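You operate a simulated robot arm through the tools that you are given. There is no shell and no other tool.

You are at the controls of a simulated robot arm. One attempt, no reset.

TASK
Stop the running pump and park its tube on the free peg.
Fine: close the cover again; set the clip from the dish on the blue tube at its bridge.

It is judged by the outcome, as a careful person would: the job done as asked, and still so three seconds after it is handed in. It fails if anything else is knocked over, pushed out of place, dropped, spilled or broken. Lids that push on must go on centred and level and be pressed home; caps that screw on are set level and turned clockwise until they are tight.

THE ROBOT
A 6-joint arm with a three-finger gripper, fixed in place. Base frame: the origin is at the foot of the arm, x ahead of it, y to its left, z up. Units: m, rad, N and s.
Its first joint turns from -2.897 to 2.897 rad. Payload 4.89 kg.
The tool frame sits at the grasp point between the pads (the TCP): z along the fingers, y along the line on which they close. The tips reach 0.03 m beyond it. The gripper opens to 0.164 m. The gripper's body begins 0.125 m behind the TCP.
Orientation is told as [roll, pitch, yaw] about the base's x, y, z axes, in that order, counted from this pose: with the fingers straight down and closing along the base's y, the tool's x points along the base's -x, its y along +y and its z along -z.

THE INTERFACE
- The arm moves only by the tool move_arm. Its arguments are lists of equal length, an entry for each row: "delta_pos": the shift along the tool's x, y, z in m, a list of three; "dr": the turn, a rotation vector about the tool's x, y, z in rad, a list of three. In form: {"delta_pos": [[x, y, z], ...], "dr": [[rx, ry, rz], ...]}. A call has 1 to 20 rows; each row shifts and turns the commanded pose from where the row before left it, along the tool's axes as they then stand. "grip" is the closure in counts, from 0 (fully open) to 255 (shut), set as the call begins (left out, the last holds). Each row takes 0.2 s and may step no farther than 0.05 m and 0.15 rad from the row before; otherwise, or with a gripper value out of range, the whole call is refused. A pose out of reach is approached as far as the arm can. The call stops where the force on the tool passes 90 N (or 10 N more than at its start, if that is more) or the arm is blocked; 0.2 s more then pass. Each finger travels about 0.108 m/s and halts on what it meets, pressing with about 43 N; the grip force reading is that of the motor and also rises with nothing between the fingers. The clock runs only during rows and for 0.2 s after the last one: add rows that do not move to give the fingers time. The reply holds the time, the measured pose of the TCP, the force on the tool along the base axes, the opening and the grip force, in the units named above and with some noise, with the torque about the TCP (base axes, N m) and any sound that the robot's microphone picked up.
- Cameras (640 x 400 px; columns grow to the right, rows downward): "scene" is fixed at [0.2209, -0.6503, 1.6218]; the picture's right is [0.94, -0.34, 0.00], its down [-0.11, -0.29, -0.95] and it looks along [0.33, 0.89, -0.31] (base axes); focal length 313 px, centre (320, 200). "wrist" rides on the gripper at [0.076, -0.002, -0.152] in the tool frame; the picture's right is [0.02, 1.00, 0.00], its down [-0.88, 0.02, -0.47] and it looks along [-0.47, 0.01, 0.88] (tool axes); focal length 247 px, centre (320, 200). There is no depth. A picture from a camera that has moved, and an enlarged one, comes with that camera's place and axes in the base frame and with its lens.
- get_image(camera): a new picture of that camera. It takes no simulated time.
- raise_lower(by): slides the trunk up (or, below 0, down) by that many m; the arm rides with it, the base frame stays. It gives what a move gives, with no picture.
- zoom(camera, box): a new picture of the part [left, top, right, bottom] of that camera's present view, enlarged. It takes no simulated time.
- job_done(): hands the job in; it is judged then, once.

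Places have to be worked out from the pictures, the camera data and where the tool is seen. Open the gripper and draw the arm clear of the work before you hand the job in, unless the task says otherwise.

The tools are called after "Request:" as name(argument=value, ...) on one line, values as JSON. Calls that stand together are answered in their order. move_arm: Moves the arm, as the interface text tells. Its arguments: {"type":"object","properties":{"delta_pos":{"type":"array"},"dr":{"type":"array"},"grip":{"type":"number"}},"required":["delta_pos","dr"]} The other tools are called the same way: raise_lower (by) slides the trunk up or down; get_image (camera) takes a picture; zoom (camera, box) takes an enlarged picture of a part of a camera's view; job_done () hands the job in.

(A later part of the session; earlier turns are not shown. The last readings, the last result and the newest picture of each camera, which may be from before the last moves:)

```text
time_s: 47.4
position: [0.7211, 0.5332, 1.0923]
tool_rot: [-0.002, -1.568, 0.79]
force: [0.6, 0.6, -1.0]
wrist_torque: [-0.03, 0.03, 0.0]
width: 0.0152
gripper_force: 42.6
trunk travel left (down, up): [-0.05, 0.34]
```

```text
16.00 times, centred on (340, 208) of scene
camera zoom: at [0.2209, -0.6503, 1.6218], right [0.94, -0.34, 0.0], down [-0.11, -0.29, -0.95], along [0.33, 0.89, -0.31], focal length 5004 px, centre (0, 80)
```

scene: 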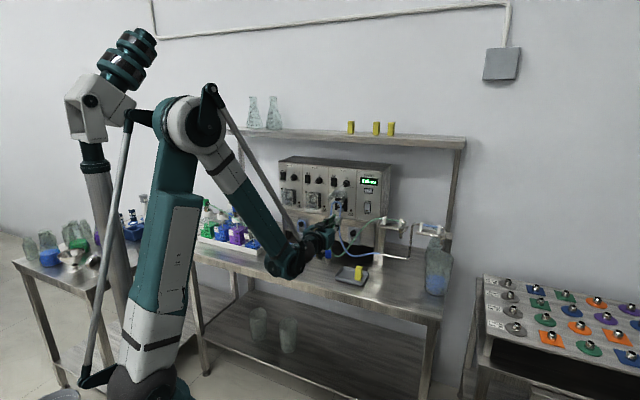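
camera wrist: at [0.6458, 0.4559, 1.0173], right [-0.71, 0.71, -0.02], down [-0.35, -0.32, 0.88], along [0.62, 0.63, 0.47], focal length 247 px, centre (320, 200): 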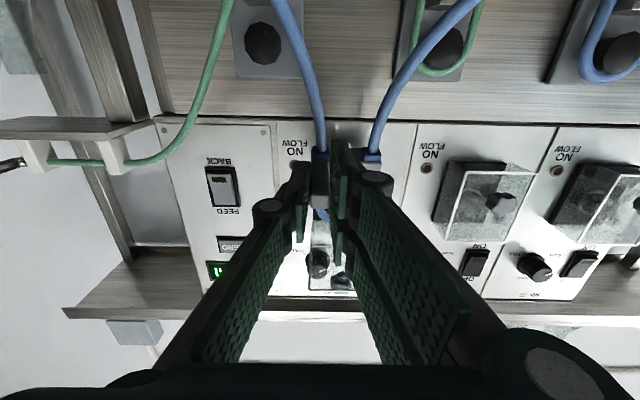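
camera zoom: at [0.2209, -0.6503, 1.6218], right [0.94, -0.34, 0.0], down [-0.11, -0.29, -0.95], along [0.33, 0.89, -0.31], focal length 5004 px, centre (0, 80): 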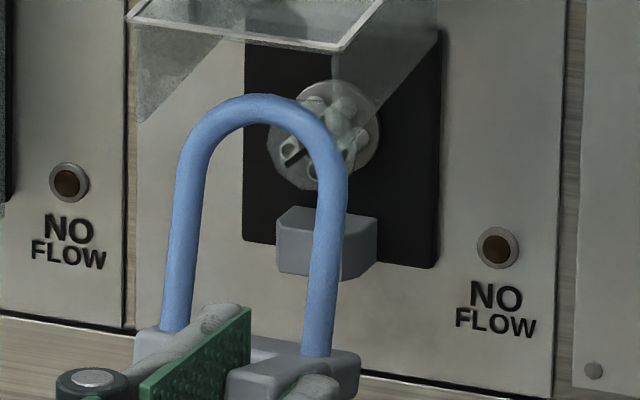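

The loop hangs in the grip leaning ~10° toward the panel at the top. I carry it right and down to in front of peg 3 (TCP u≈0.2035, z≈0.955), staying ~50 mm off the peg.

Request:
move_arm(delta_pos=[[0.034, -0.0177, 0.002], [0.034, -0.0177, 0.002], [0.034, -0.0177, 0.002], [0.034, -0.0177, 0.002], [0, 0, 0]], dr=[[0, 0, 0], [0, 0, 0], [0, 0, 0], [0, 0, 0], [0, 0, 0]])

Request:
get_image(camera="wrist")

Request:
get_image(camera="scene")

Request:
zoom(camera="scene", box=[320, 200, 390, 260])

```text
time_s: 48.6
position: [0.7746, 0.4877, 0.9568]
tool_rot: [-0.037, -1.566, 0.821]
force: [0.3, -0.1, -0.6]
wrist_torque: [-0.05, 0.06, -0.02]
width: 0.015
gripper_force: 43.2
trunk travel left (down, up): [-0.05, 0.34]
```

```text
taken
camera wrist: at [0.6673, 0.3784, 0.8824], right [-0.71, 0.71, -0.02], down [-0.35, -0.32, 0.88], along [0.62, 0.63, 0.47], focal length 247 px, centre (320, 200)
```

wrist: 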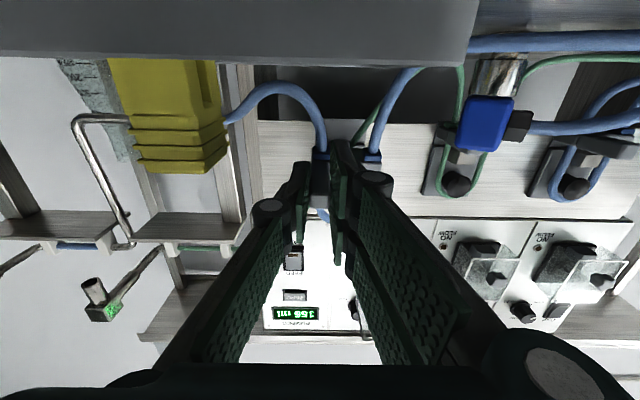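

```text
taken
```

scene: 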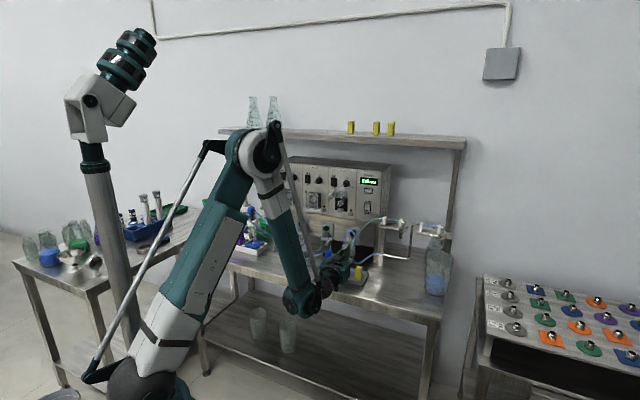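

```text
6.67 times, centred on (355, 230) of scene
camera zoom: at [0.2209, -0.6503, 1.6218], right [0.94, -0.34, 0.0], down [-0.11, -0.29, -0.95], along [0.33, 0.89, -0.31], focal length 2085 px, centre (87, 0)
```

zoom: 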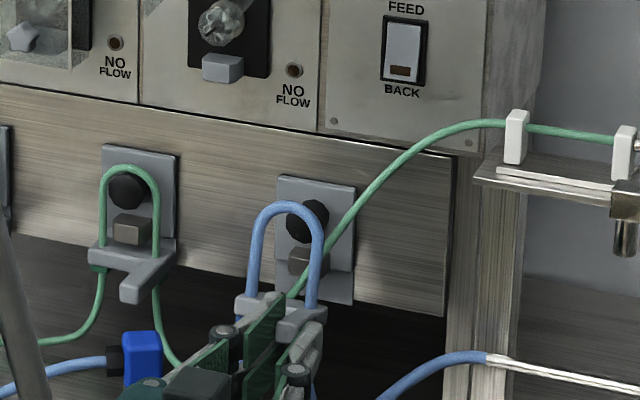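

The camera under the gripper is now very close to the dish (dish n 0.79–0.90, u 0.17–0.29, rim ≈0.885), so I must not go in level at this height. I first zoom to judge the lateral alignment of loop and peg.

Request:
zoom(camera="wrist", box=[240, 60, 440, 200])

Request:
zoom(camera="scene", box=[335, 215, 385, 260])

Request:
zoom(camera="scene", box=[280, 220, 400, 320])

```text
2.86 times, centred on (340, 130) of wrist
camera zoom: at [0.6673, 0.3784, 0.8824], right [-0.71, 0.71, -0.02], down [-0.35, -0.32, 0.88], along [0.62, 0.63, 0.47], focal length 706 px, centre (263, 400)
```

zoom: 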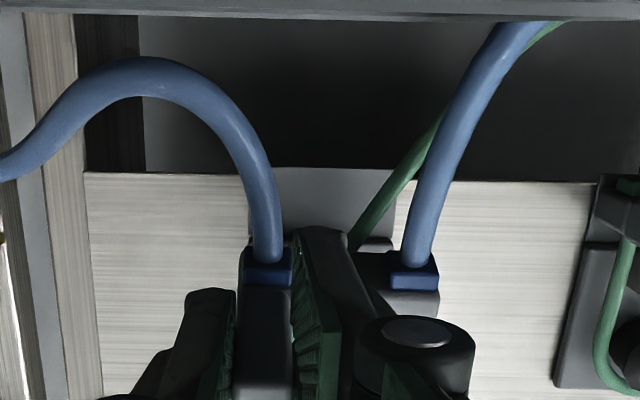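

```text
8.89 times, centred on (360, 238) of scene
camera zoom: at [0.2209, -0.6503, 1.6218], right [0.94, -0.34, 0.0], down [-0.11, -0.29, -0.95], along [0.33, 0.89, -0.31], focal length 2780 px, centre (-36, -133)
```

zoom: 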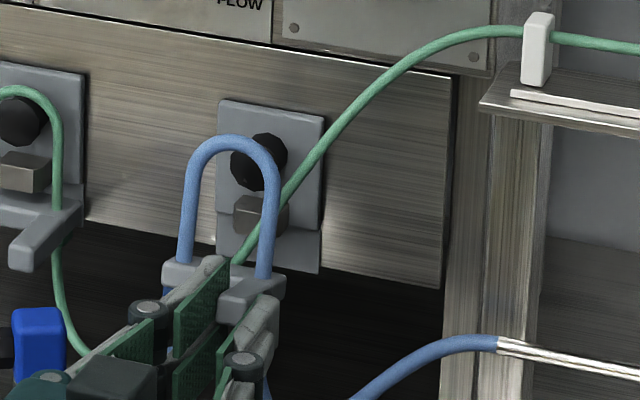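

```text
4.00 times, centred on (340, 270) of scene
camera zoom: at [0.2209, -0.6503, 1.6218], right [0.94, -0.34, 0.0], down [-0.11, -0.29, -0.95], along [0.33, 0.89, -0.31], focal length 1251 px, centre (240, -80)
```

zoom: 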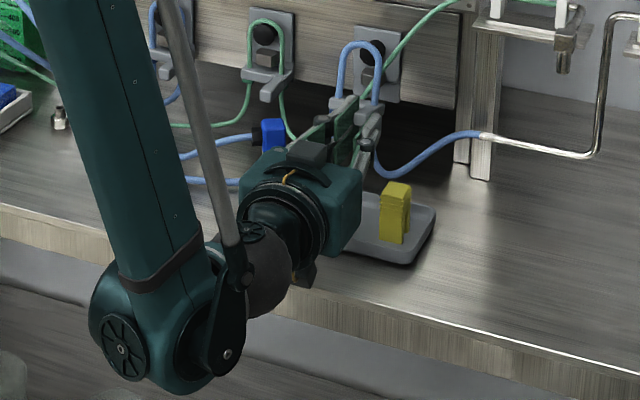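

Laterally the loop (u≈0.181) matches peg 3 (u≈0.180). To lift the camera clear of the dish I raise 15 mm and pitch the tool down by 0.25 rad, then look again.

Request:
move_arm(delta_pos=[[-0.015, 0, 0], [0, 0, 0], [0, 0, 0], [0, 0, 0]], dr=[[0, 0, 0], [0, 0.125, 0], [0, 0.125, 0], [0, 0, 0]])

Request:
zoom(camera="scene", box=[335, 210, 385, 255])

Request:
get_image(camera="wrist")

Request:
zoom(camera="wrist", box=[250, 80, 410, 200])

```text
time_s: 49.6
position: [0.7768, 0.4865, 0.9721]
tool_rot: [0.0, -1.317, 0.784]
force: [-0.4, 0.2, -0.1]
wrist_torque: [-0.04, -0.02, 0.0]
width: 0.0147
gripper_force: 43.2
trunk travel left (down, up): [-0.05, 0.34]
```

```text
8.89 times, centred on (360, 232) of scene
camera zoom: at [0.2209, -0.6503, 1.6218], right [0.94, -0.34, 0.0], down [-0.11, -0.29, -0.95], along [0.33, 0.89, -0.31], focal length 2780 px, centre (-36, -89)
```

zoom: 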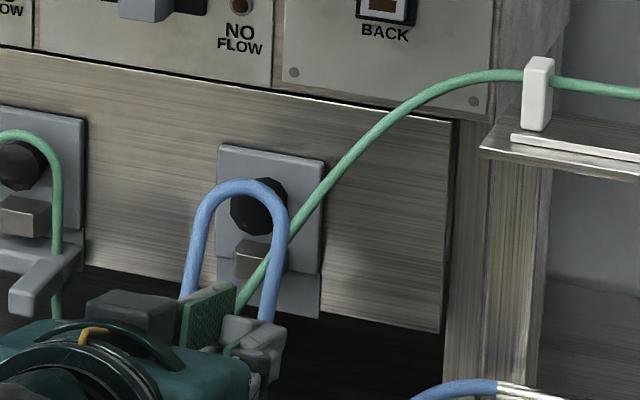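

```text
taken
camera wrist: at [0.6589, 0.3688, 0.9369], right [-0.71, 0.7, -0.02], down [-0.18, -0.15, 0.97], along [0.68, 0.69, 0.24], focal length 247 px, centre (320, 200)
```

wrist: 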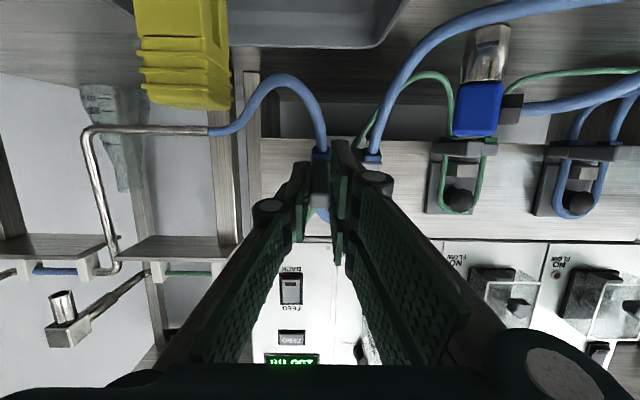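

```text
3.33 times, centred on (330, 140) of wrist
camera zoom: at [0.6589, 0.3688, 0.9369], right [-0.71, 0.7, -0.02], down [-0.18, -0.15, 0.97], along [0.68, 0.69, 0.24], focal length 823 px, centre (287, 400)
```

zoom: 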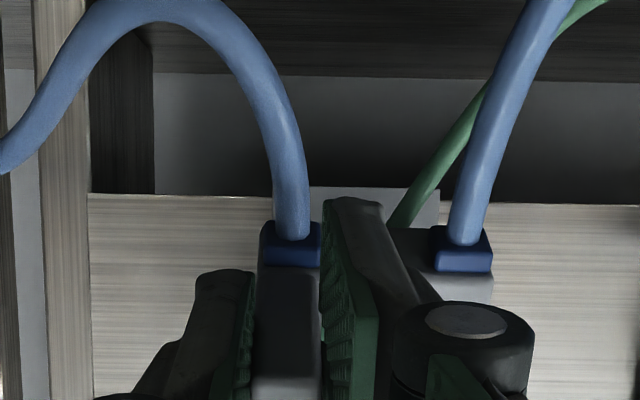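

The peg top is only just under the arch height, so I raise 5 mm, nudge 2 mm left and move 20 mm toward the peg, then compare arch and knob again.

Request:
move_arm(delta_pos=[[-0.0048, 0.002, -0.0013], [-0.0025, 0, 0.0097], [-0.0025, 0, 0.0097], [0, 0, 0]], dr=[[0, 0, 0], [0, 0, 0], [0, 0, 0], [0, 0, 0]])

Request:
zoom(camera="scene", box=[340, 210, 380, 245])

Request:
zoom(camera="wrist", box=[250, 80, 410, 200])

```text
time_s: 50.6
position: [0.7891, 0.5026, 0.978]
tool_rot: [0.001, -1.319, 0.785]
force: [-0.5, 0.2, -0.2]
wrist_torque: [0.0, -0.01, 0.0]
width: 0.0149
gripper_force: 42.6
trunk travel left (down, up): [-0.05, 0.34]
```

```text
11.43 times, centred on (360, 228) of scene
camera zoom: at [0.2209, -0.6503, 1.6218], right [0.94, -0.34, 0.0], down [-0.11, -0.29, -0.95], along [0.33, 0.89, -0.31], focal length 3574 px, centre (-137, -114)
```

zoom: 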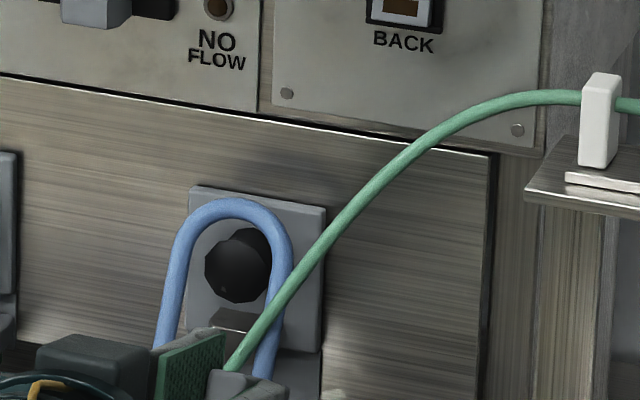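

```text
3.33 times, centred on (330, 140) of wrist
camera zoom: at [0.6719, 0.3845, 0.9428], right [-0.71, 0.7, -0.02], down [-0.18, -0.15, 0.97], along [0.68, 0.69, 0.24], focal length 823 px, centre (287, 400)
```

zoom: 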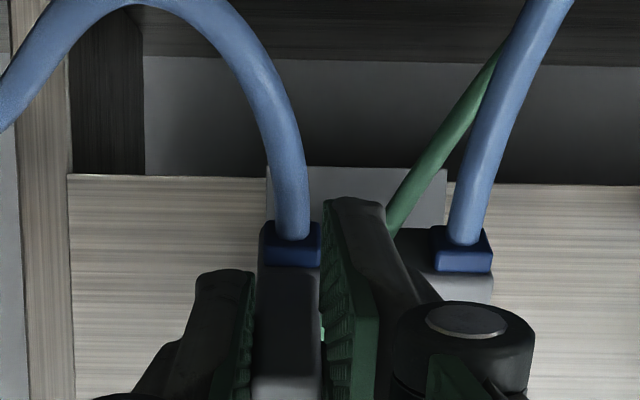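

Arch clears the knob by ~7 mm vertically and is centred laterally; about 9 mm to go before it starts over the knob. I move forward 12 mm and check force.

Request:
move_arm(delta_pos=[[-0.001, 0, 0.0039], [-0.001, 0, 0.0039], [-0.001, 0, 0.0039], [0, 0, 0]], dr=[[0, 0, 0], [0, 0, 0], [0, 0, 0], [0, 0, 0]])

Request:
zoom(camera="scene", box=[340, 210, 380, 245])

```text
time_s: 51.6
position: [0.7983, 0.5106, 0.9759]
tool_rot: [0.0, -1.318, 0.787]
force: [-0.8, 1.1, -1.0]
wrist_torque: [-0.05, 0.01, 0.0]
width: 0.0146
gripper_force: 42.5
trunk travel left (down, up): [-0.05, 0.34]
```

```text
11.43 times, centred on (360, 228) of scene
camera zoom: at [0.2209, -0.6503, 1.6218], right [0.94, -0.34, 0.0], down [-0.11, -0.29, -0.95], along [0.33, 0.89, -0.31], focal length 3574 px, centre (-137, -114)
```

zoom: 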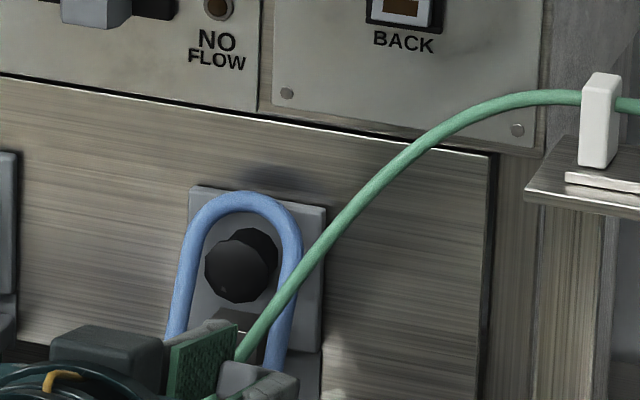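

No contact. I advance another 12 mm so the arch goes over the knob.

Request:
move_arm(delta_pos=[[-0.0015, 0.0005, 0.0039], [-0.0015, 0, 0.0039], [-0.0015, 0, 0.0039], [0, 0, 0]], dr=[[0, 0, 0], [0, 0, 0], [0, 0, 0], [0, 0, 0]])

Request:
zoom(camera="scene", box=[340, 210, 380, 245])

Request:
zoom(camera="wrist", box=[250, 80, 410, 200])

```text
time_s: 52.6
position: [0.8081, 0.5225, 0.9776]
tool_rot: [0.001, -1.318, 0.786]
force: [-0.3, -0.3, -0.5]
wrist_torque: [-0.06, 0.03, -0.02]
width: 0.0152
gripper_force: 43.0
trunk travel left (down, up): [-0.05, 0.34]
```

```text
11.43 times, centred on (360, 228) of scene
camera zoom: at [0.2209, -0.6503, 1.6218], right [0.94, -0.34, 0.0], down [-0.11, -0.29, -0.95], along [0.33, 0.89, -0.31], focal length 3574 px, centre (-137, -114)
```

zoom: 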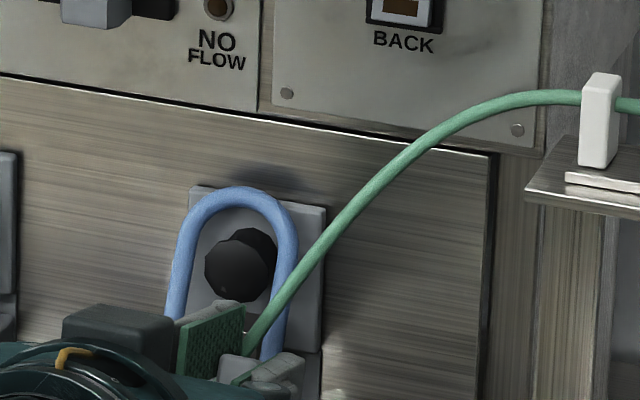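

```text
3.33 times, centred on (330, 140) of wrist
camera zoom: at [0.6906, 0.4044, 0.9431], right [-0.71, 0.7, -0.02], down [-0.18, -0.15, 0.97], along [0.68, 0.7, 0.24], focal length 823 px, centre (287, 400)
```

zoom: 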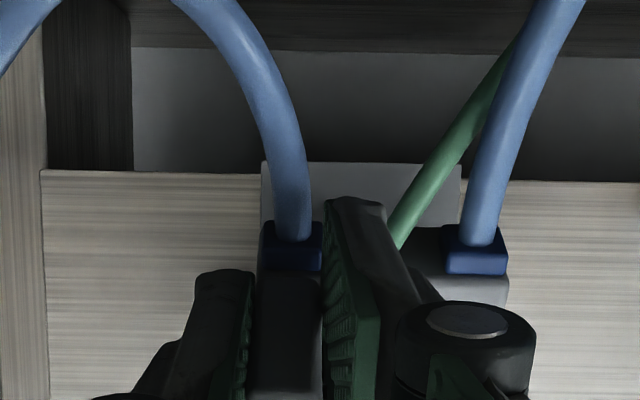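

The arch has stopped advancing while the tool moved (it seems to be against the plate, around the knob). I look closer before seating it.

Request:
zoom(camera="scene", box=[345, 220, 375, 245])

Request:
get_image(camera="wrist")

Request:
zoom(camera="wrist", box=[280, 110, 380, 230])

```text
16.00 times, centred on (360, 232) of scene
camera zoom: at [0.2209, -0.6503, 1.6218], right [0.94, -0.34, 0.0], down [-0.11, -0.29, -0.95], along [0.33, 0.89, -0.31], focal length 5004 px, centre (-320, -320)
```

zoom: 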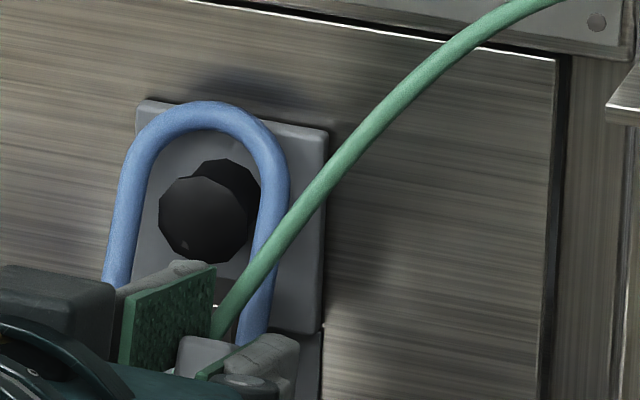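

```text
taken
camera wrist: at [0.6906, 0.4044, 0.9431], right [-0.71, 0.7, -0.02], down [-0.18, -0.15, 0.97], along [0.68, 0.7, 0.24], focal length 247 px, centre (320, 200)
```

wrist: 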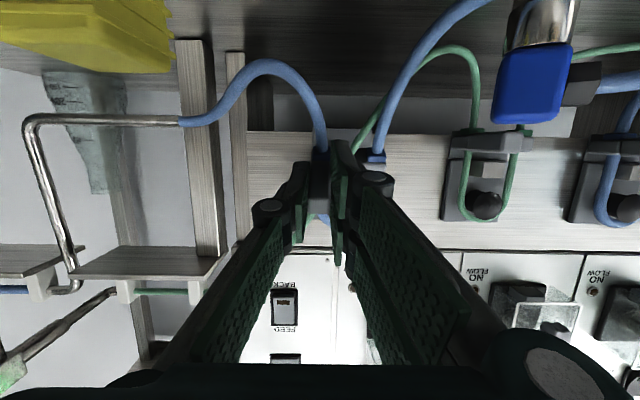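

```text
3.33 times, centred on (330, 170) of wrist
camera zoom: at [0.6906, 0.4044, 0.9431], right [-0.71, 0.7, -0.02], down [-0.18, -0.15, 0.97], along [0.68, 0.7, 0.24], focal length 823 px, centre (287, 300)
```

zoom: 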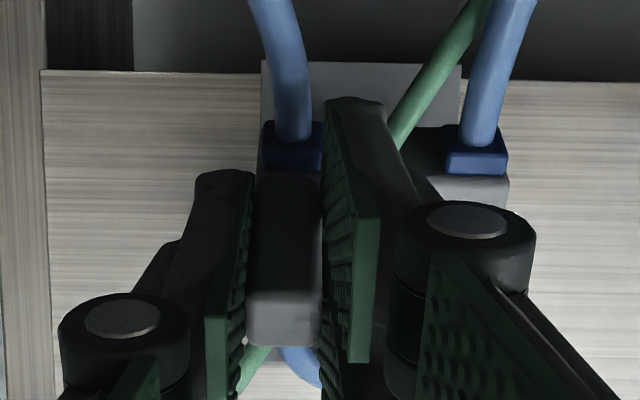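

The loop leans ~34° in total: the arch top is on the peg against the plate while the bar still hangs outward. I swing it upright by moving the tab in and down along the arc, half-way first.

Request:
move_arm(delta_pos=[[0.0029, 0, 0.0042], [0.0029, 0, 0.0042], [0.0029, 0, 0.0042], [0.0029, 0, 0.0042], [0, 0, 0]], dr=[[0, 0, 0], [0, 0, 0], [0, 0, 0], [0, 0, 0], [0, 0, 0]])

Request:
zoom(camera="scene", box=[345, 220, 375, 245])

Request:
zoom(camera="wrist", box=[280, 110, 380, 230])

```text
time_s: 53.8
position: [0.8158, 0.5296, 0.9622]
tool_rot: [0.001, -1.317, 0.786]
force: [-7.2, -9.1, 2.4]
wrist_torque: [0.69, -0.59, 0.2]
width: 0.0149
gripper_force: 42.7
trunk travel left (down, up): [-0.05, 0.34]
```

```text
16.00 times, centred on (360, 232) of scene
camera zoom: at [0.2209, -0.6503, 1.6218], right [0.94, -0.34, 0.0], down [-0.11, -0.29, -0.95], along [0.33, 0.89, -0.31], focal length 5004 px, centre (-320, -320)
```

zoom: 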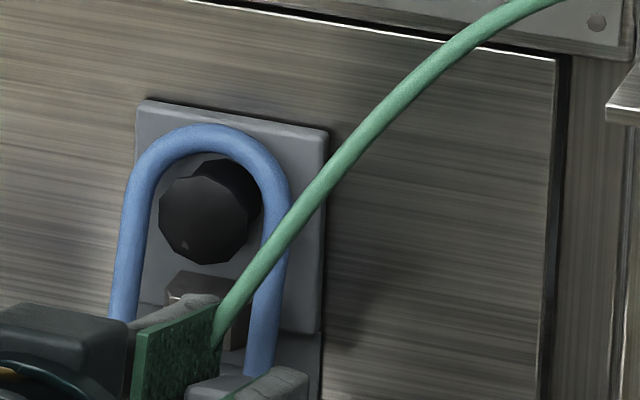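

```text
3.33 times, centred on (330, 170) of wrist
camera zoom: at [0.6982, 0.4121, 0.9276], right [-0.71, 0.7, -0.02], down [-0.18, -0.15, 0.97], along [0.68, 0.69, 0.24], focal length 823 px, centre (287, 300)
```

zoom: 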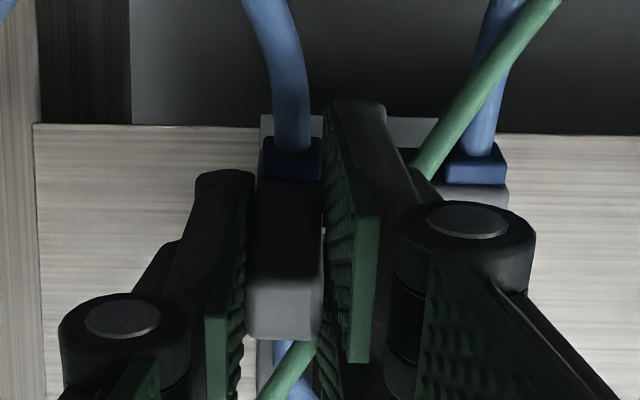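

The arch now sits around the knob and the tab is turning back in the grip with ~11 N. I continue in and down.

Request:
move_arm(delta_pos=[[0.0012, 0, 0.0045], [0.0012, 0, 0.0045], [0.0012, 0, 0.0045], [0, 0, 0]], dr=[[0, 0, 0], [0, 0, 0], [0, 0, 0], [0, 0, 0]])

Request:
zoom(camera="scene", box=[345, 220, 375, 245])

Request:
zoom(camera="wrist", box=[280, 110, 380, 230])

```text
time_s: 54.8
position: [0.8231, 0.5393, 0.9567]
tool_rot: [0.0, -1.319, 0.787]
force: [-9.1, -12.1, -1.3]
wrist_torque: [0.71, -0.61, 0.25]
width: 0.015
gripper_force: 43.2
trunk travel left (down, up): [-0.05, 0.34]
```

```text
16.00 times, centred on (360, 232) of scene
camera zoom: at [0.2209, -0.6503, 1.6218], right [0.94, -0.34, 0.0], down [-0.11, -0.29, -0.95], along [0.33, 0.89, -0.31], focal length 5004 px, centre (-320, -320)
```

zoom: 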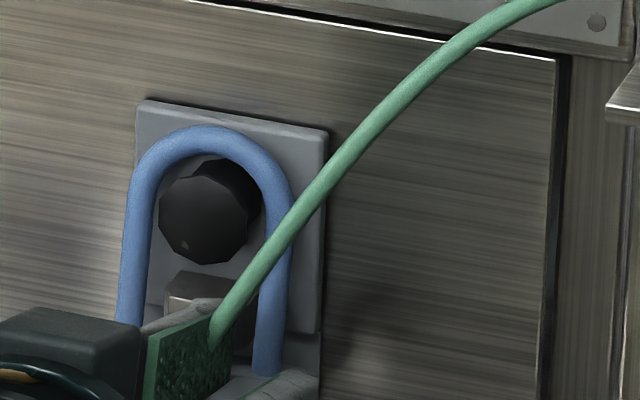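

```text
3.33 times, centred on (330, 170) of wrist
camera zoom: at [0.7062, 0.4207, 0.9212], right [-0.71, 0.7, -0.02], down [-0.18, -0.15, 0.97], along [0.68, 0.69, 0.24], focal length 823 px, centre (287, 300)
```

zoom: 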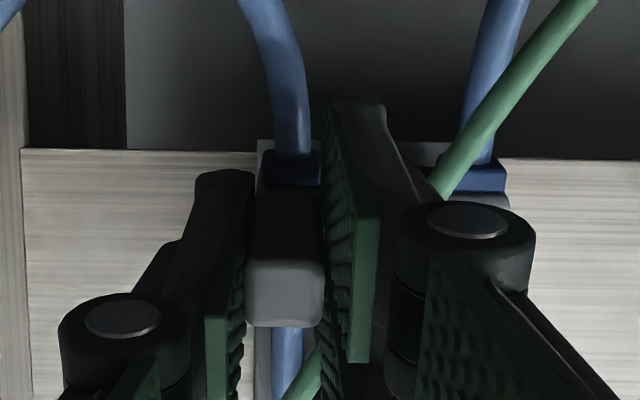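

Still moving well (force ~15 N). I continue the last part of the seating motion.

Request:
move_arm(delta_pos=[[0.0014, 0, 0.0045], [0.0014, 0, 0.0045], [0.0014, 0, 0.0045], [0, 0, 0]], dr=[[0, 0, 0], [0, 0, 0], [0, 0, 0], [0, 0, 0]])

Request:
zoom(camera="scene", box=[345, 220, 375, 245])

Request:
zoom(camera="wrist", box=[280, 110, 380, 230])

```text
time_s: 55.6
position: [0.8275, 0.5424, 0.9524]
tool_rot: [-0.002, -1.322, 0.784]
force: [-32.2, -29.7, 37.8]
wrist_torque: [2.11, -1.34, 0.71]
width: 0.015
gripper_force: 43.2
trunk travel left (down, up): [-0.05, 0.34]
stopped in row 4: the force on the tool passed its limit at 96 N (the readings are from after the stop); the commanded pose is now the measured one
```

```text
16.00 times, centred on (360, 232) of scene
camera zoom: at [0.2209, -0.6503, 1.6218], right [0.94, -0.34, 0.0], down [-0.11, -0.29, -0.95], along [0.33, 0.89, -0.31], focal length 5004 px, centre (-320, -320)
```

zoom: 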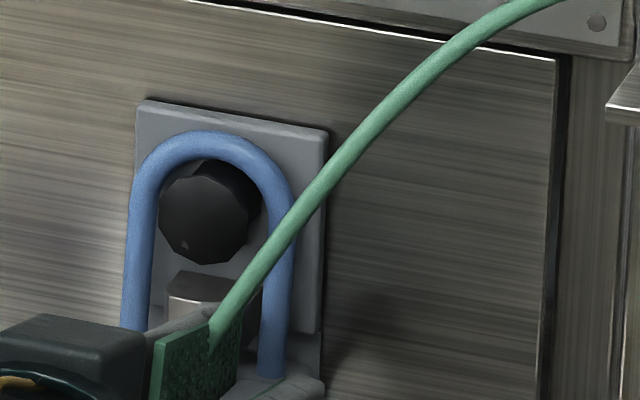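

```text
3.33 times, centred on (330, 170) of wrist
camera zoom: at [0.7099, 0.4249, 0.9168], right [-0.71, 0.7, -0.02], down [-0.18, -0.16, 0.97], along [0.68, 0.69, 0.24], focal length 823 px, centre (287, 300)
```

zoom: 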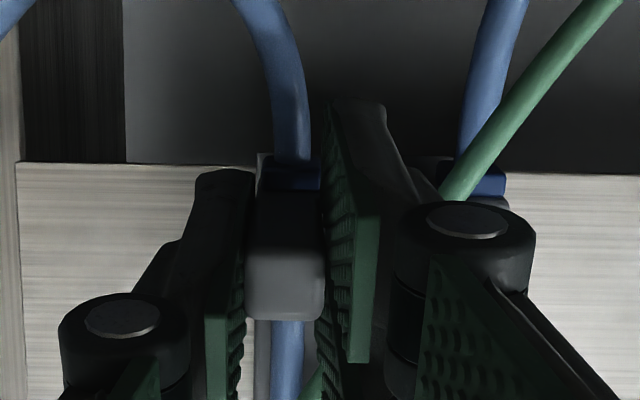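

Force limit reached — most likely the loop is bearing on the peg and my finger tips are near the block. I back off ~3 mm to relieve, then check forces.

Request:
move_arm(delta_pos=[[-0.0014, 0, -0.0024], [0, 0, 0]], dr=[[0, 0, 0], [0, 0, 0]])

Request:
zoom(camera="scene", box=[335, 215, 385, 255])

```text
time_s: 56.2
position: [0.8272, 0.543, 0.9526]
tool_rot: [0.0, -1.319, 0.787]
force: [-16.6, -19.5, 27.3]
wrist_torque: [1.59, -0.89, 0.3]
width: 0.0151
gripper_force: 43.2
trunk travel left (down, up): [-0.05, 0.34]
```

```text
10.00 times, centred on (360, 235) of scene
camera zoom: at [0.2209, -0.6503, 1.6218], right [0.94, -0.34, 0.0], down [-0.11, -0.29, -0.95], along [0.33, 0.89, -0.31], focal length 3128 px, centre (-80, -150)
```

zoom: 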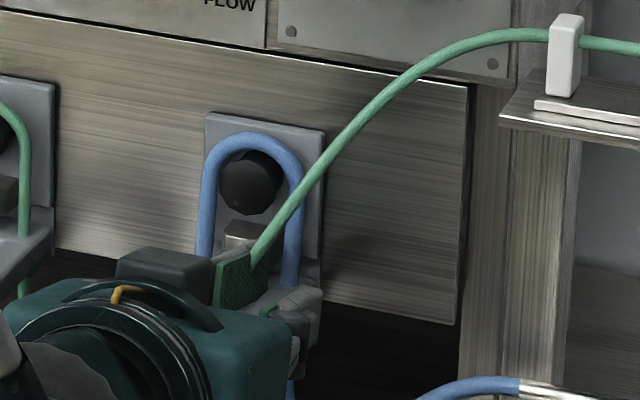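

Request:
move_arm(delta_pos=[[-0.0014, 0, -0.0018], [0, 0, 0]], dr=[[0, 0, 0], [0, 0, 0]])

Request:
zoom(camera="wrist", box=[280, 110, 380, 230])

```text
time_s: 56.8
position: [0.8275, 0.5426, 0.9526]
tool_rot: [-0.002, -1.317, 0.787]
force: [-12.2, -14.4, 3.4]
wrist_torque: [0.55, -0.28, 0.21]
width: 0.015
gripper_force: 42.8
trunk travel left (down, up): [-0.05, 0.34]
```

```text
3.33 times, centred on (330, 170) of wrist
camera zoom: at [0.7098, 0.4242, 0.9175], right [-0.71, 0.7, -0.02], down [-0.18, -0.15, 0.97], along [0.68, 0.69, 0.24], focal length 823 px, centre (287, 300)
```

zoom: 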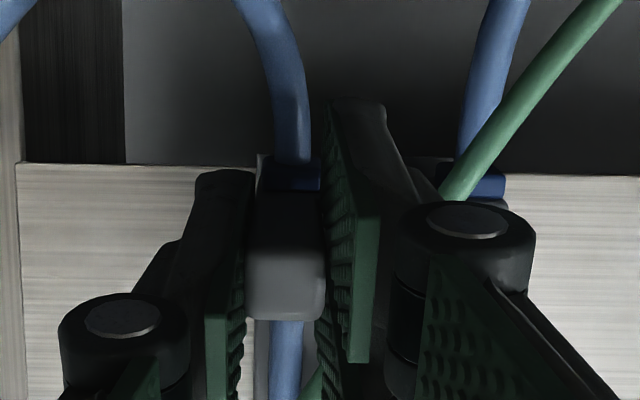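

Vertical load is gone; the arch hugs the knob top. I open the fingers slightly so the loop can hang, and see how it settles.

Request:
move_arm(delta_pos=[[0, 0, 0], [0, 0, 0], [0, 0, 0]], dr=[[0, 0, 0], [0, 0, 0], [0, 0, 0]], grip=208)

Request:
zoom(camera="scene", box=[335, 215, 385, 255])

Request:
zoom(camera="wrist", box=[280, 110, 380, 230])

```text
time_s: 57.6
position: [0.8277, 0.5428, 0.9524]
tool_rot: [-0.001, -1.317, 0.787]
force: [-2.9, -4.4, 0.4]
wrist_torque: [0.09, -0.06, 0.03]
width: 0.032
gripper_force: 0.1
trunk travel left (down, up): [-0.05, 0.34]
```

```text
10.00 times, centred on (360, 235) of scene
camera zoom: at [0.2209, -0.6503, 1.6218], right [0.94, -0.34, 0.0], down [-0.11, -0.29, -0.95], along [0.33, 0.89, -0.31], focal length 3128 px, centre (-80, -150)
```

zoom: 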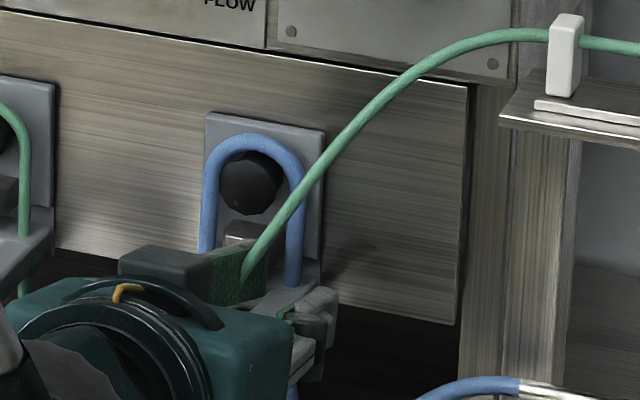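

```text
3.33 times, centred on (330, 170) of wrist
camera zoom: at [0.7103, 0.4245, 0.9174], right [-0.71, 0.7, -0.02], down [-0.18, -0.15, 0.97], along [0.68, 0.69, 0.24], focal length 823 px, centre (287, 300)
```

zoom: 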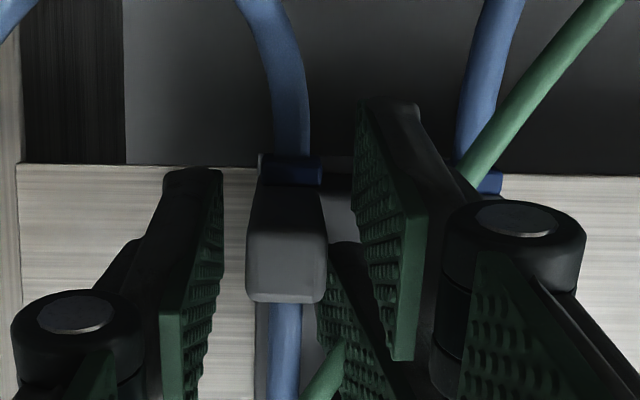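

The loop now hangs upright on the peg by itself. I back straight out 40 mm and check that it stays and that the green tube isn't dragged.

Request:
move_arm(delta_pos=[[0.0025, 0, -0.0097], [0.0025, 0, -0.0097], [0.0025, 0, -0.0097], [0.0025, 0, -0.0097], [0, 0, 0]], dr=[[0, 0, 0], [0, 0, 0], [0, 0, 0], [0, 0, 0], [0, 0, 0]])

Request:
zoom(camera="scene", box=[335, 215, 385, 255])

Request:
get_image(camera="wrist")

```text
time_s: 58.8
position: [0.7988, 0.515, 0.9516]
tool_rot: [-0.002, -1.317, 0.788]
force: [-0.5, 0.4, -0.4]
wrist_torque: [0.02, -0.03, -0.01]
width: 0.0304
gripper_force: 0.0
trunk travel left (down, up): [-0.05, 0.34]
```

```text
10.00 times, centred on (360, 235) of scene
camera zoom: at [0.2209, -0.6503, 1.6218], right [0.94, -0.34, 0.0], down [-0.11, -0.29, -0.95], along [0.33, 0.89, -0.31], focal length 3128 px, centre (-80, -150)
```

zoom: 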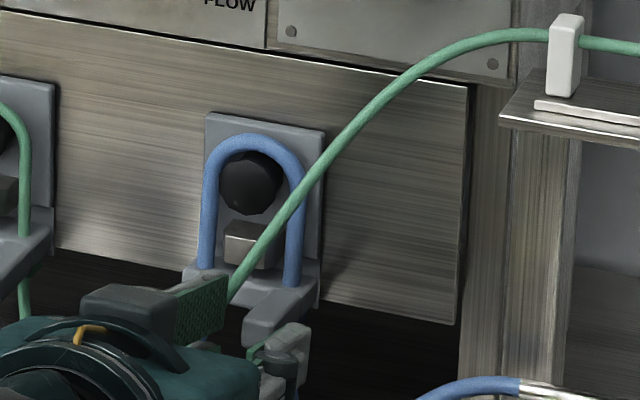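

```text
taken
camera wrist: at [0.6812, 0.3961, 0.9171], right [-0.71, 0.7, -0.02], down [-0.18, -0.15, 0.97], along [0.68, 0.69, 0.24], focal length 247 px, centre (320, 200)
```

wrist: 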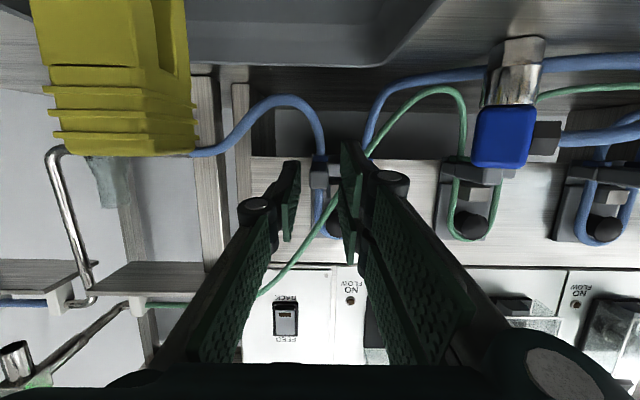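

Parked and upright. I back off further and compare it with the neighbouring parked loops.

Request:
move_arm(delta_pos=[[0.005, 0, -0.0194], [0.005, 0, -0.0194], [-0.02, 0, -0.03], [-0.04, 0, -0.02], [-0.045, 0, -0.012], [0, 0, 0]], dr=[[0, 0, 0], [0, 0, 0], [0, 0, 0], [0, 0, 0], [0, 0, 0], [0, 0, 0]])

Request:
zoom(camera="scene", box=[285, 190, 405, 265])

Request:
zoom(camera="scene", box=[330, 215, 390, 260])

Request:
get_image(camera="wrist")

```text
time_s: 60.2
position: [0.7486, 0.464, 1.0697]
tool_rot: [-0.002, -1.317, 0.788]
force: [0.8, -0.2, 0.5]
wrist_torque: [0.05, -0.02, 0.01]
width: 0.0303
gripper_force: 0.0
trunk travel left (down, up): [-0.05, 0.34]
```

```text
5.33 times, centred on (345, 228) of scene
camera zoom: at [0.2209, -0.6503, 1.6218], right [0.94, -0.34, 0.0], down [-0.11, -0.29, -0.95], along [0.33, 0.89, -0.31], focal length 1668 px, centre (187, 53)
```

zoom: 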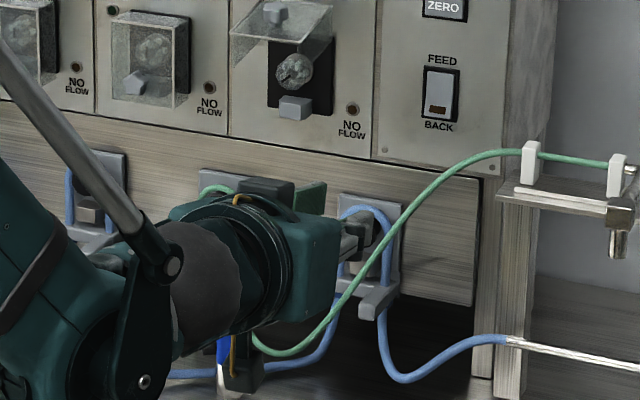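

```text
8.89 times, centred on (360, 238) of scene
camera zoom: at [0.2209, -0.6503, 1.6218], right [0.94, -0.34, 0.0], down [-0.11, -0.29, -0.95], along [0.33, 0.89, -0.31], focal length 2780 px, centre (-36, -133)
```

zoom: 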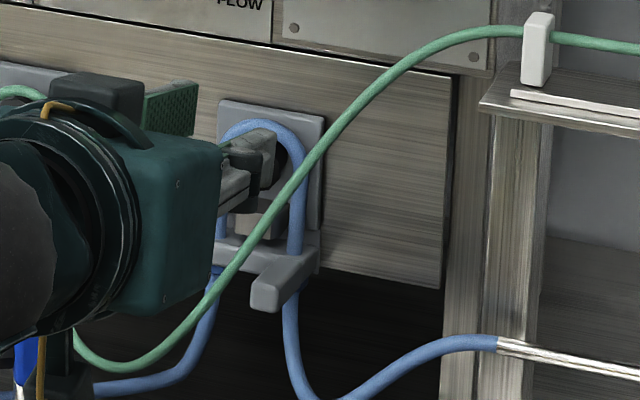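

```text
taken
camera wrist: at [0.6312, 0.3455, 1.0356], right [-0.71, 0.7, -0.02], down [-0.18, -0.15, 0.97], along [0.68, 0.69, 0.24], focal length 247 px, centre (320, 200)
```

wrist: 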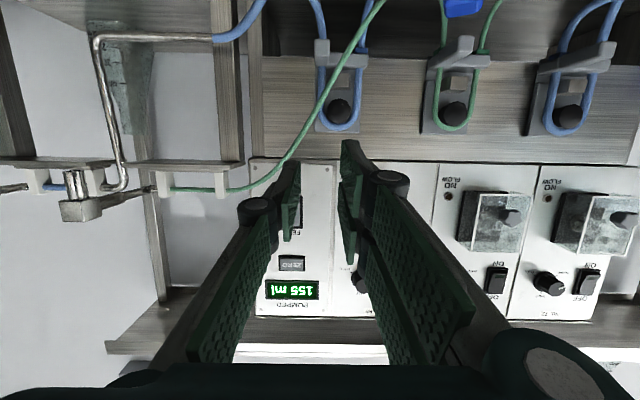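

Request:
zoom(camera="wrist", box=[280, 10, 520, 150])

Request:
zoom(camera="wrist", box=[290, 20, 390, 140])

Request:
zoom(camera="wrist", box=[400, 20, 500, 140])

```text
2.67 times, centred on (400, 80) of wrist
camera zoom: at [0.6312, 0.3455, 1.0356], right [-0.71, 0.7, -0.02], down [-0.18, -0.15, 0.97], along [0.68, 0.69, 0.24], focal length 659 px, centre (107, 520)
```

zoom: 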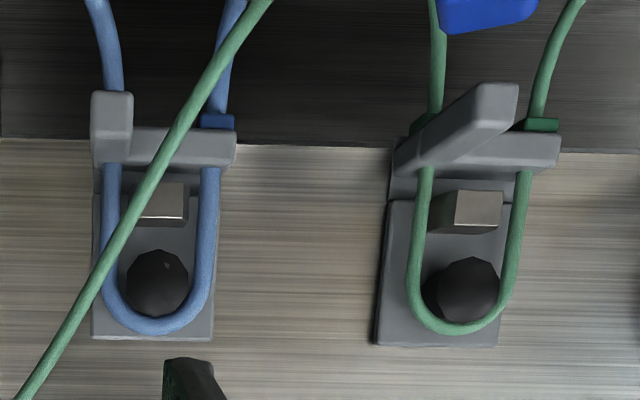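

```text
3.33 times, centred on (340, 80) of wrist
camera zoom: at [0.6312, 0.3455, 1.0356], right [-0.71, 0.7, -0.02], down [-0.18, -0.15, 0.97], along [0.68, 0.69, 0.24], focal length 823 px, centre (253, 600)
```

zoom: 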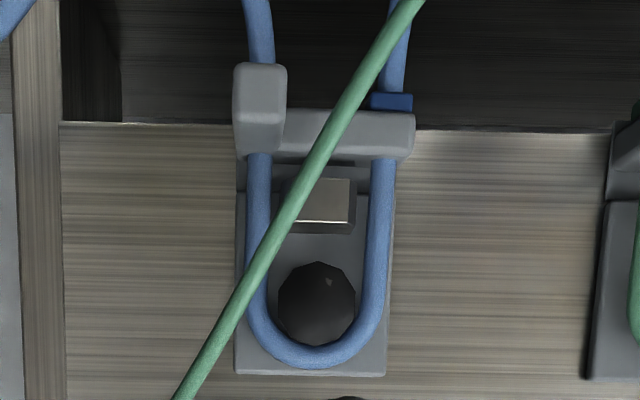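

```text
3.33 times, centred on (450, 80) of wrist
camera zoom: at [0.6312, 0.3455, 1.0356], right [-0.71, 0.7, -0.02], down [-0.18, -0.15, 0.97], along [0.68, 0.69, 0.24], focal length 823 px, centre (-113, 600)
```

zoom: 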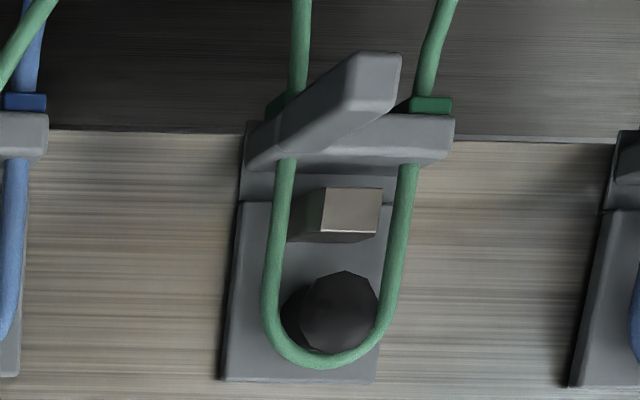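

The blue loop sits on peg 3 exactly like its neighbour — tube parked. Next the cover: I return above the star along the known path to regrasp it and swing the cover shut.

Request:
move_arm(delta_pos=[[-0.0396, 0.0152, -0.0201], [-0.0396, 0.0152, -0.0201], [-0.0396, 0.0152, -0.0201], [-0.0396, 0.0152, -0.0201], [-0.0396, 0.0152, -0.0201], [-0.0396, 0.0152, -0.0201], [0, 0, 0], [0, 0, 0], [0, 0, 0], [0, 0, 0], [0, 0, 0], [0, 0, 0], [0, 0, 0], [0, 0, 0], [0, 0, 0]], dr=[[0, 0, 0], [0, 0, 0], [0, 0, 0], [0, 0, 0], [0, 0, 0], [0, 0, 0], [0, 0.1425, 0], [0, 0.1425, 0], [0, 0.1425, 0], [0, 0.1425, 0], [0, 0.1425, 0], [0, 0.1425, 0], [0, 0.1425, 0], [0, 0.1425, 0], [0, 0, 0]], grip=190)

Request:
get_image(camera="wrist")

Request:
zoom(camera="scene", box=[285, 160, 405, 260])

```text
time_s: 63.4
position: [0.6428, 0.4867, 1.3294]
tool_rot: [-0.001, -0.176, 0.786]
force: [1.9, 0.6, -0.2]
wrist_torque: [-0.04, 0.04, -0.01]
width: 0.0419
gripper_force: 0.1
trunk travel left (down, up): [-0.05, 0.34]
```

```text
taken
camera wrist: at [0.571, 0.4145, 1.4671], right [-0.72, 0.69, 0.0], down [0.54, 0.57, 0.62], along [0.43, 0.45, -0.78], focal length 247 px, centre (320, 200)
```

wrist: 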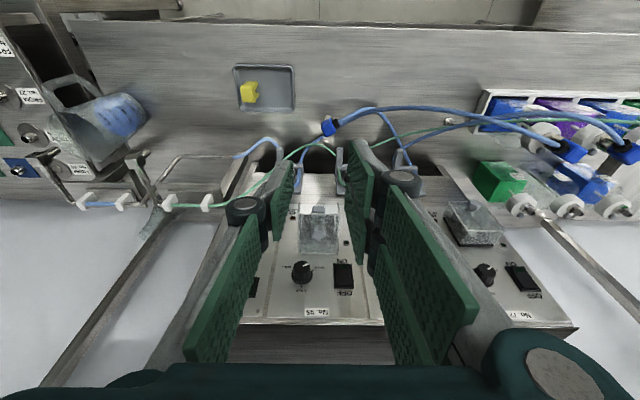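

```text
4.00 times, centred on (345, 210) of scene
camera zoom: at [0.2209, -0.6503, 1.6218], right [0.94, -0.34, 0.0], down [-0.11, -0.29, -0.95], along [0.33, 0.89, -0.31], focal length 1251 px, centre (220, 160)
```

zoom: 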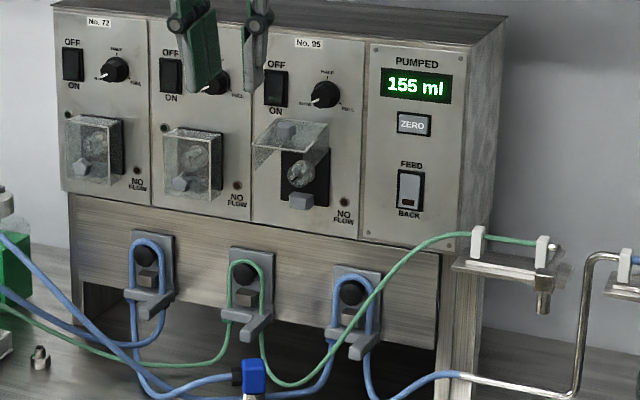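

All three loops are parked neatly and the cover is still open. I move forward to above the star and check alignment.

Request:
move_arm(delta_pos=[[-0.0362, 0, 0.0104], [-0.0362, 0, 0.0104], [-0.0362, 0, 0.0104], [-0.0362, 0, 0.0104], [0, 0, 0]], dr=[[0, 0, 0], [0, 0, 0], [0, 0, 0], [0, 0, 0], [0, 0, 0]])

Request:
zoom(camera="wrist", box=[220, 40, 420, 200])

Request:
zoom(camera="scene", box=[310, 160, 380, 220])

```text
time_s: 64.6
position: [0.7509, 0.5932, 1.3156]
tool_rot: [0.0, -0.178, 0.787]
force: [1.1, 0.5, -0.8]
wrist_torque: [-0.03, 0.11, 0.01]
width: 0.0418
gripper_force: 0.1
trunk travel left (down, up): [-0.05, 0.34]
```

```text
2.50 times, centred on (320, 120) of wrist
camera zoom: at [0.6786, 0.5206, 1.4528], right [-0.72, 0.69, 0.0], down [0.54, 0.57, 0.62], along [0.43, 0.45, -0.78], focal length 617 px, centre (320, 400)
```

zoom: 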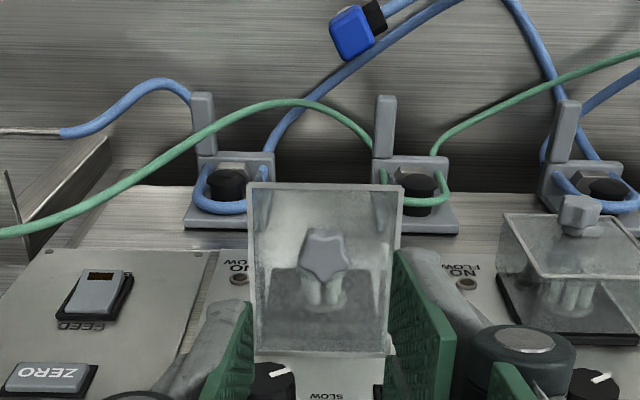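

```text
6.67 times, centred on (345, 190) of scene
camera zoom: at [0.2209, -0.6503, 1.6218], right [0.94, -0.34, 0.0], down [-0.11, -0.29, -0.95], along [0.33, 0.89, -0.31], focal length 2085 px, centre (153, 267)
```

zoom: 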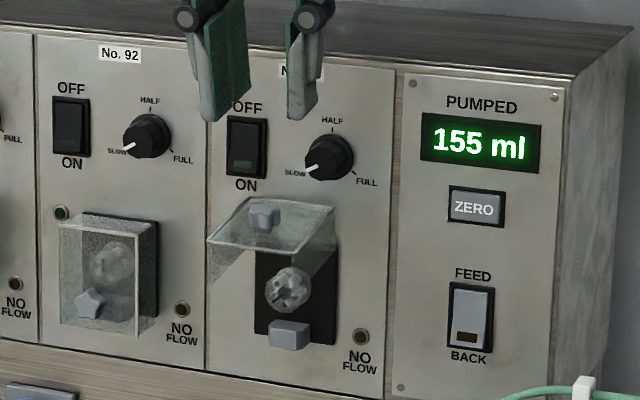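

The cover has drooped slightly (~74° open), so the star is a few mm lower and further out. I adjust tilt and position accordingly, stopping 50 mm before grasp.

Request:
move_arm(delta_pos=[[0, 0, 0], [0.009, 0.0025, 0.0174], [0.009, 0, 0.0174], [0, 0, 0]], dr=[[0, -0.1, 0], [0, 0, 0], [0, 0, 0], [0, 0, 0]])

Request:
zoom(camera="wrist", box=[220, 40, 420, 200])

Request:
zoom(camera="scene", box=[310, 160, 380, 220])

```text
time_s: 65.6
position: [0.7409, 0.5895, 1.2779]
tool_rot: [0.0, -0.276, 0.786]
force: [0.1, 0.8, 0.9]
wrist_torque: [-0.03, 0.01, 0.03]
width: 0.0418
gripper_force: 0.1
trunk travel left (down, up): [-0.05, 0.34]
```

```text
2.50 times, centred on (320, 120) of wrist
camera zoom: at [0.6596, 0.5074, 1.4034], right [-0.72, 0.69, -0.01], down [0.49, 0.52, 0.7], along [0.49, 0.5, -0.72], focal length 617 px, centre (320, 400)
```

zoom: 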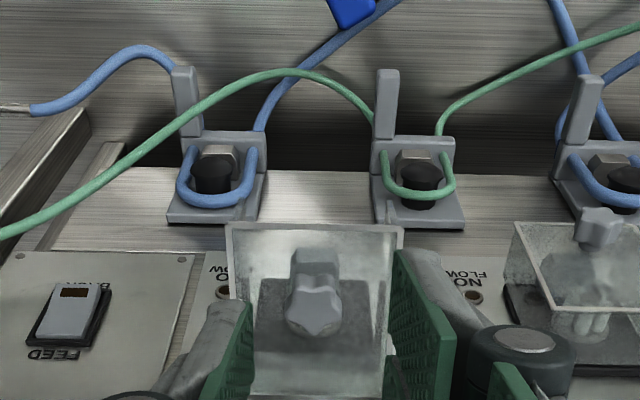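

```text
6.67 times, centred on (345, 190) of scene
camera zoom: at [0.2209, -0.6503, 1.6218], right [0.94, -0.34, 0.0], down [-0.11, -0.29, -0.95], along [0.33, 0.89, -0.31], focal length 2085 px, centre (153, 267)
```

zoom: 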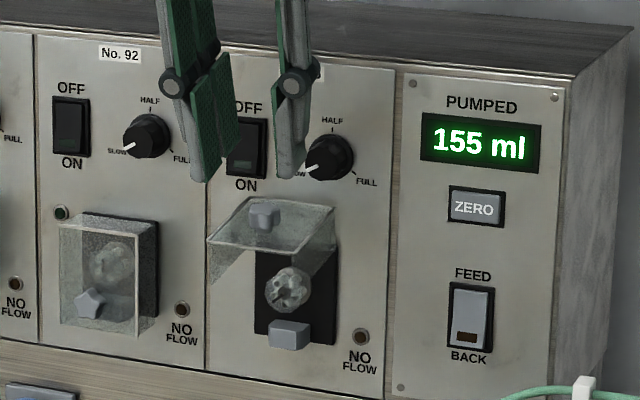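

Star lines up with the tool axis (1.5 mm to the right). I descend 48 mm to straddle it and close.

Request:
move_arm(delta_pos=[[0, -0.0015, 0.02], [0, 0, 0.018], [0, 0, 0.01], [0, 0, 0]], dr=[[0, 0, 0], [0, 0, 0], [0, 0, 0], [0, 0, 0]])

Request:
zoom(camera="wrist", box=[220, 60, 420, 220])

Request:
zoom(camera="scene", box=[320, 170, 370, 220])

```text
time_s: 66.6
position: [0.7521, 0.597, 1.2294]
tool_rot: [0.0, -0.276, 0.786]
force: [0.4, 0.4, -0.8]
wrist_torque: [0.01, 0.04, 0.0]
width: 0.0416
gripper_force: 0.0
trunk travel left (down, up): [-0.05, 0.34]
```

```text
2.50 times, centred on (320, 140) of wrist
camera zoom: at [0.6708, 0.5151, 1.3557], right [-0.72, 0.69, -0.01], down [0.49, 0.52, 0.7], along [0.49, 0.5, -0.72], focal length 617 px, centre (320, 350)
```

zoom: 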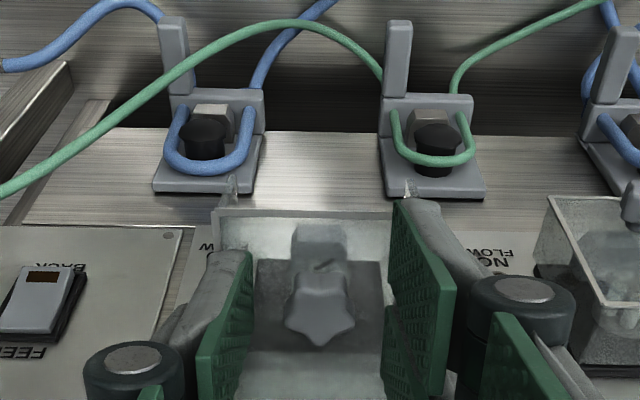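

```text
8.00 times, centred on (345, 195) of scene
camera zoom: at [0.2209, -0.6503, 1.6218], right [0.94, -0.34, 0.0], down [-0.11, -0.29, -0.95], along [0.33, 0.89, -0.31], focal length 2502 px, centre (120, 240)
```

zoom: 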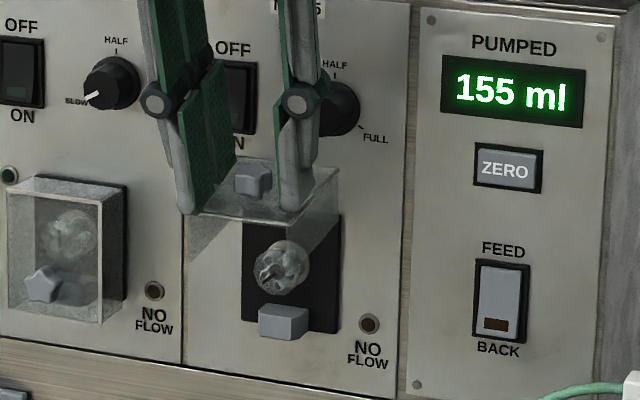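

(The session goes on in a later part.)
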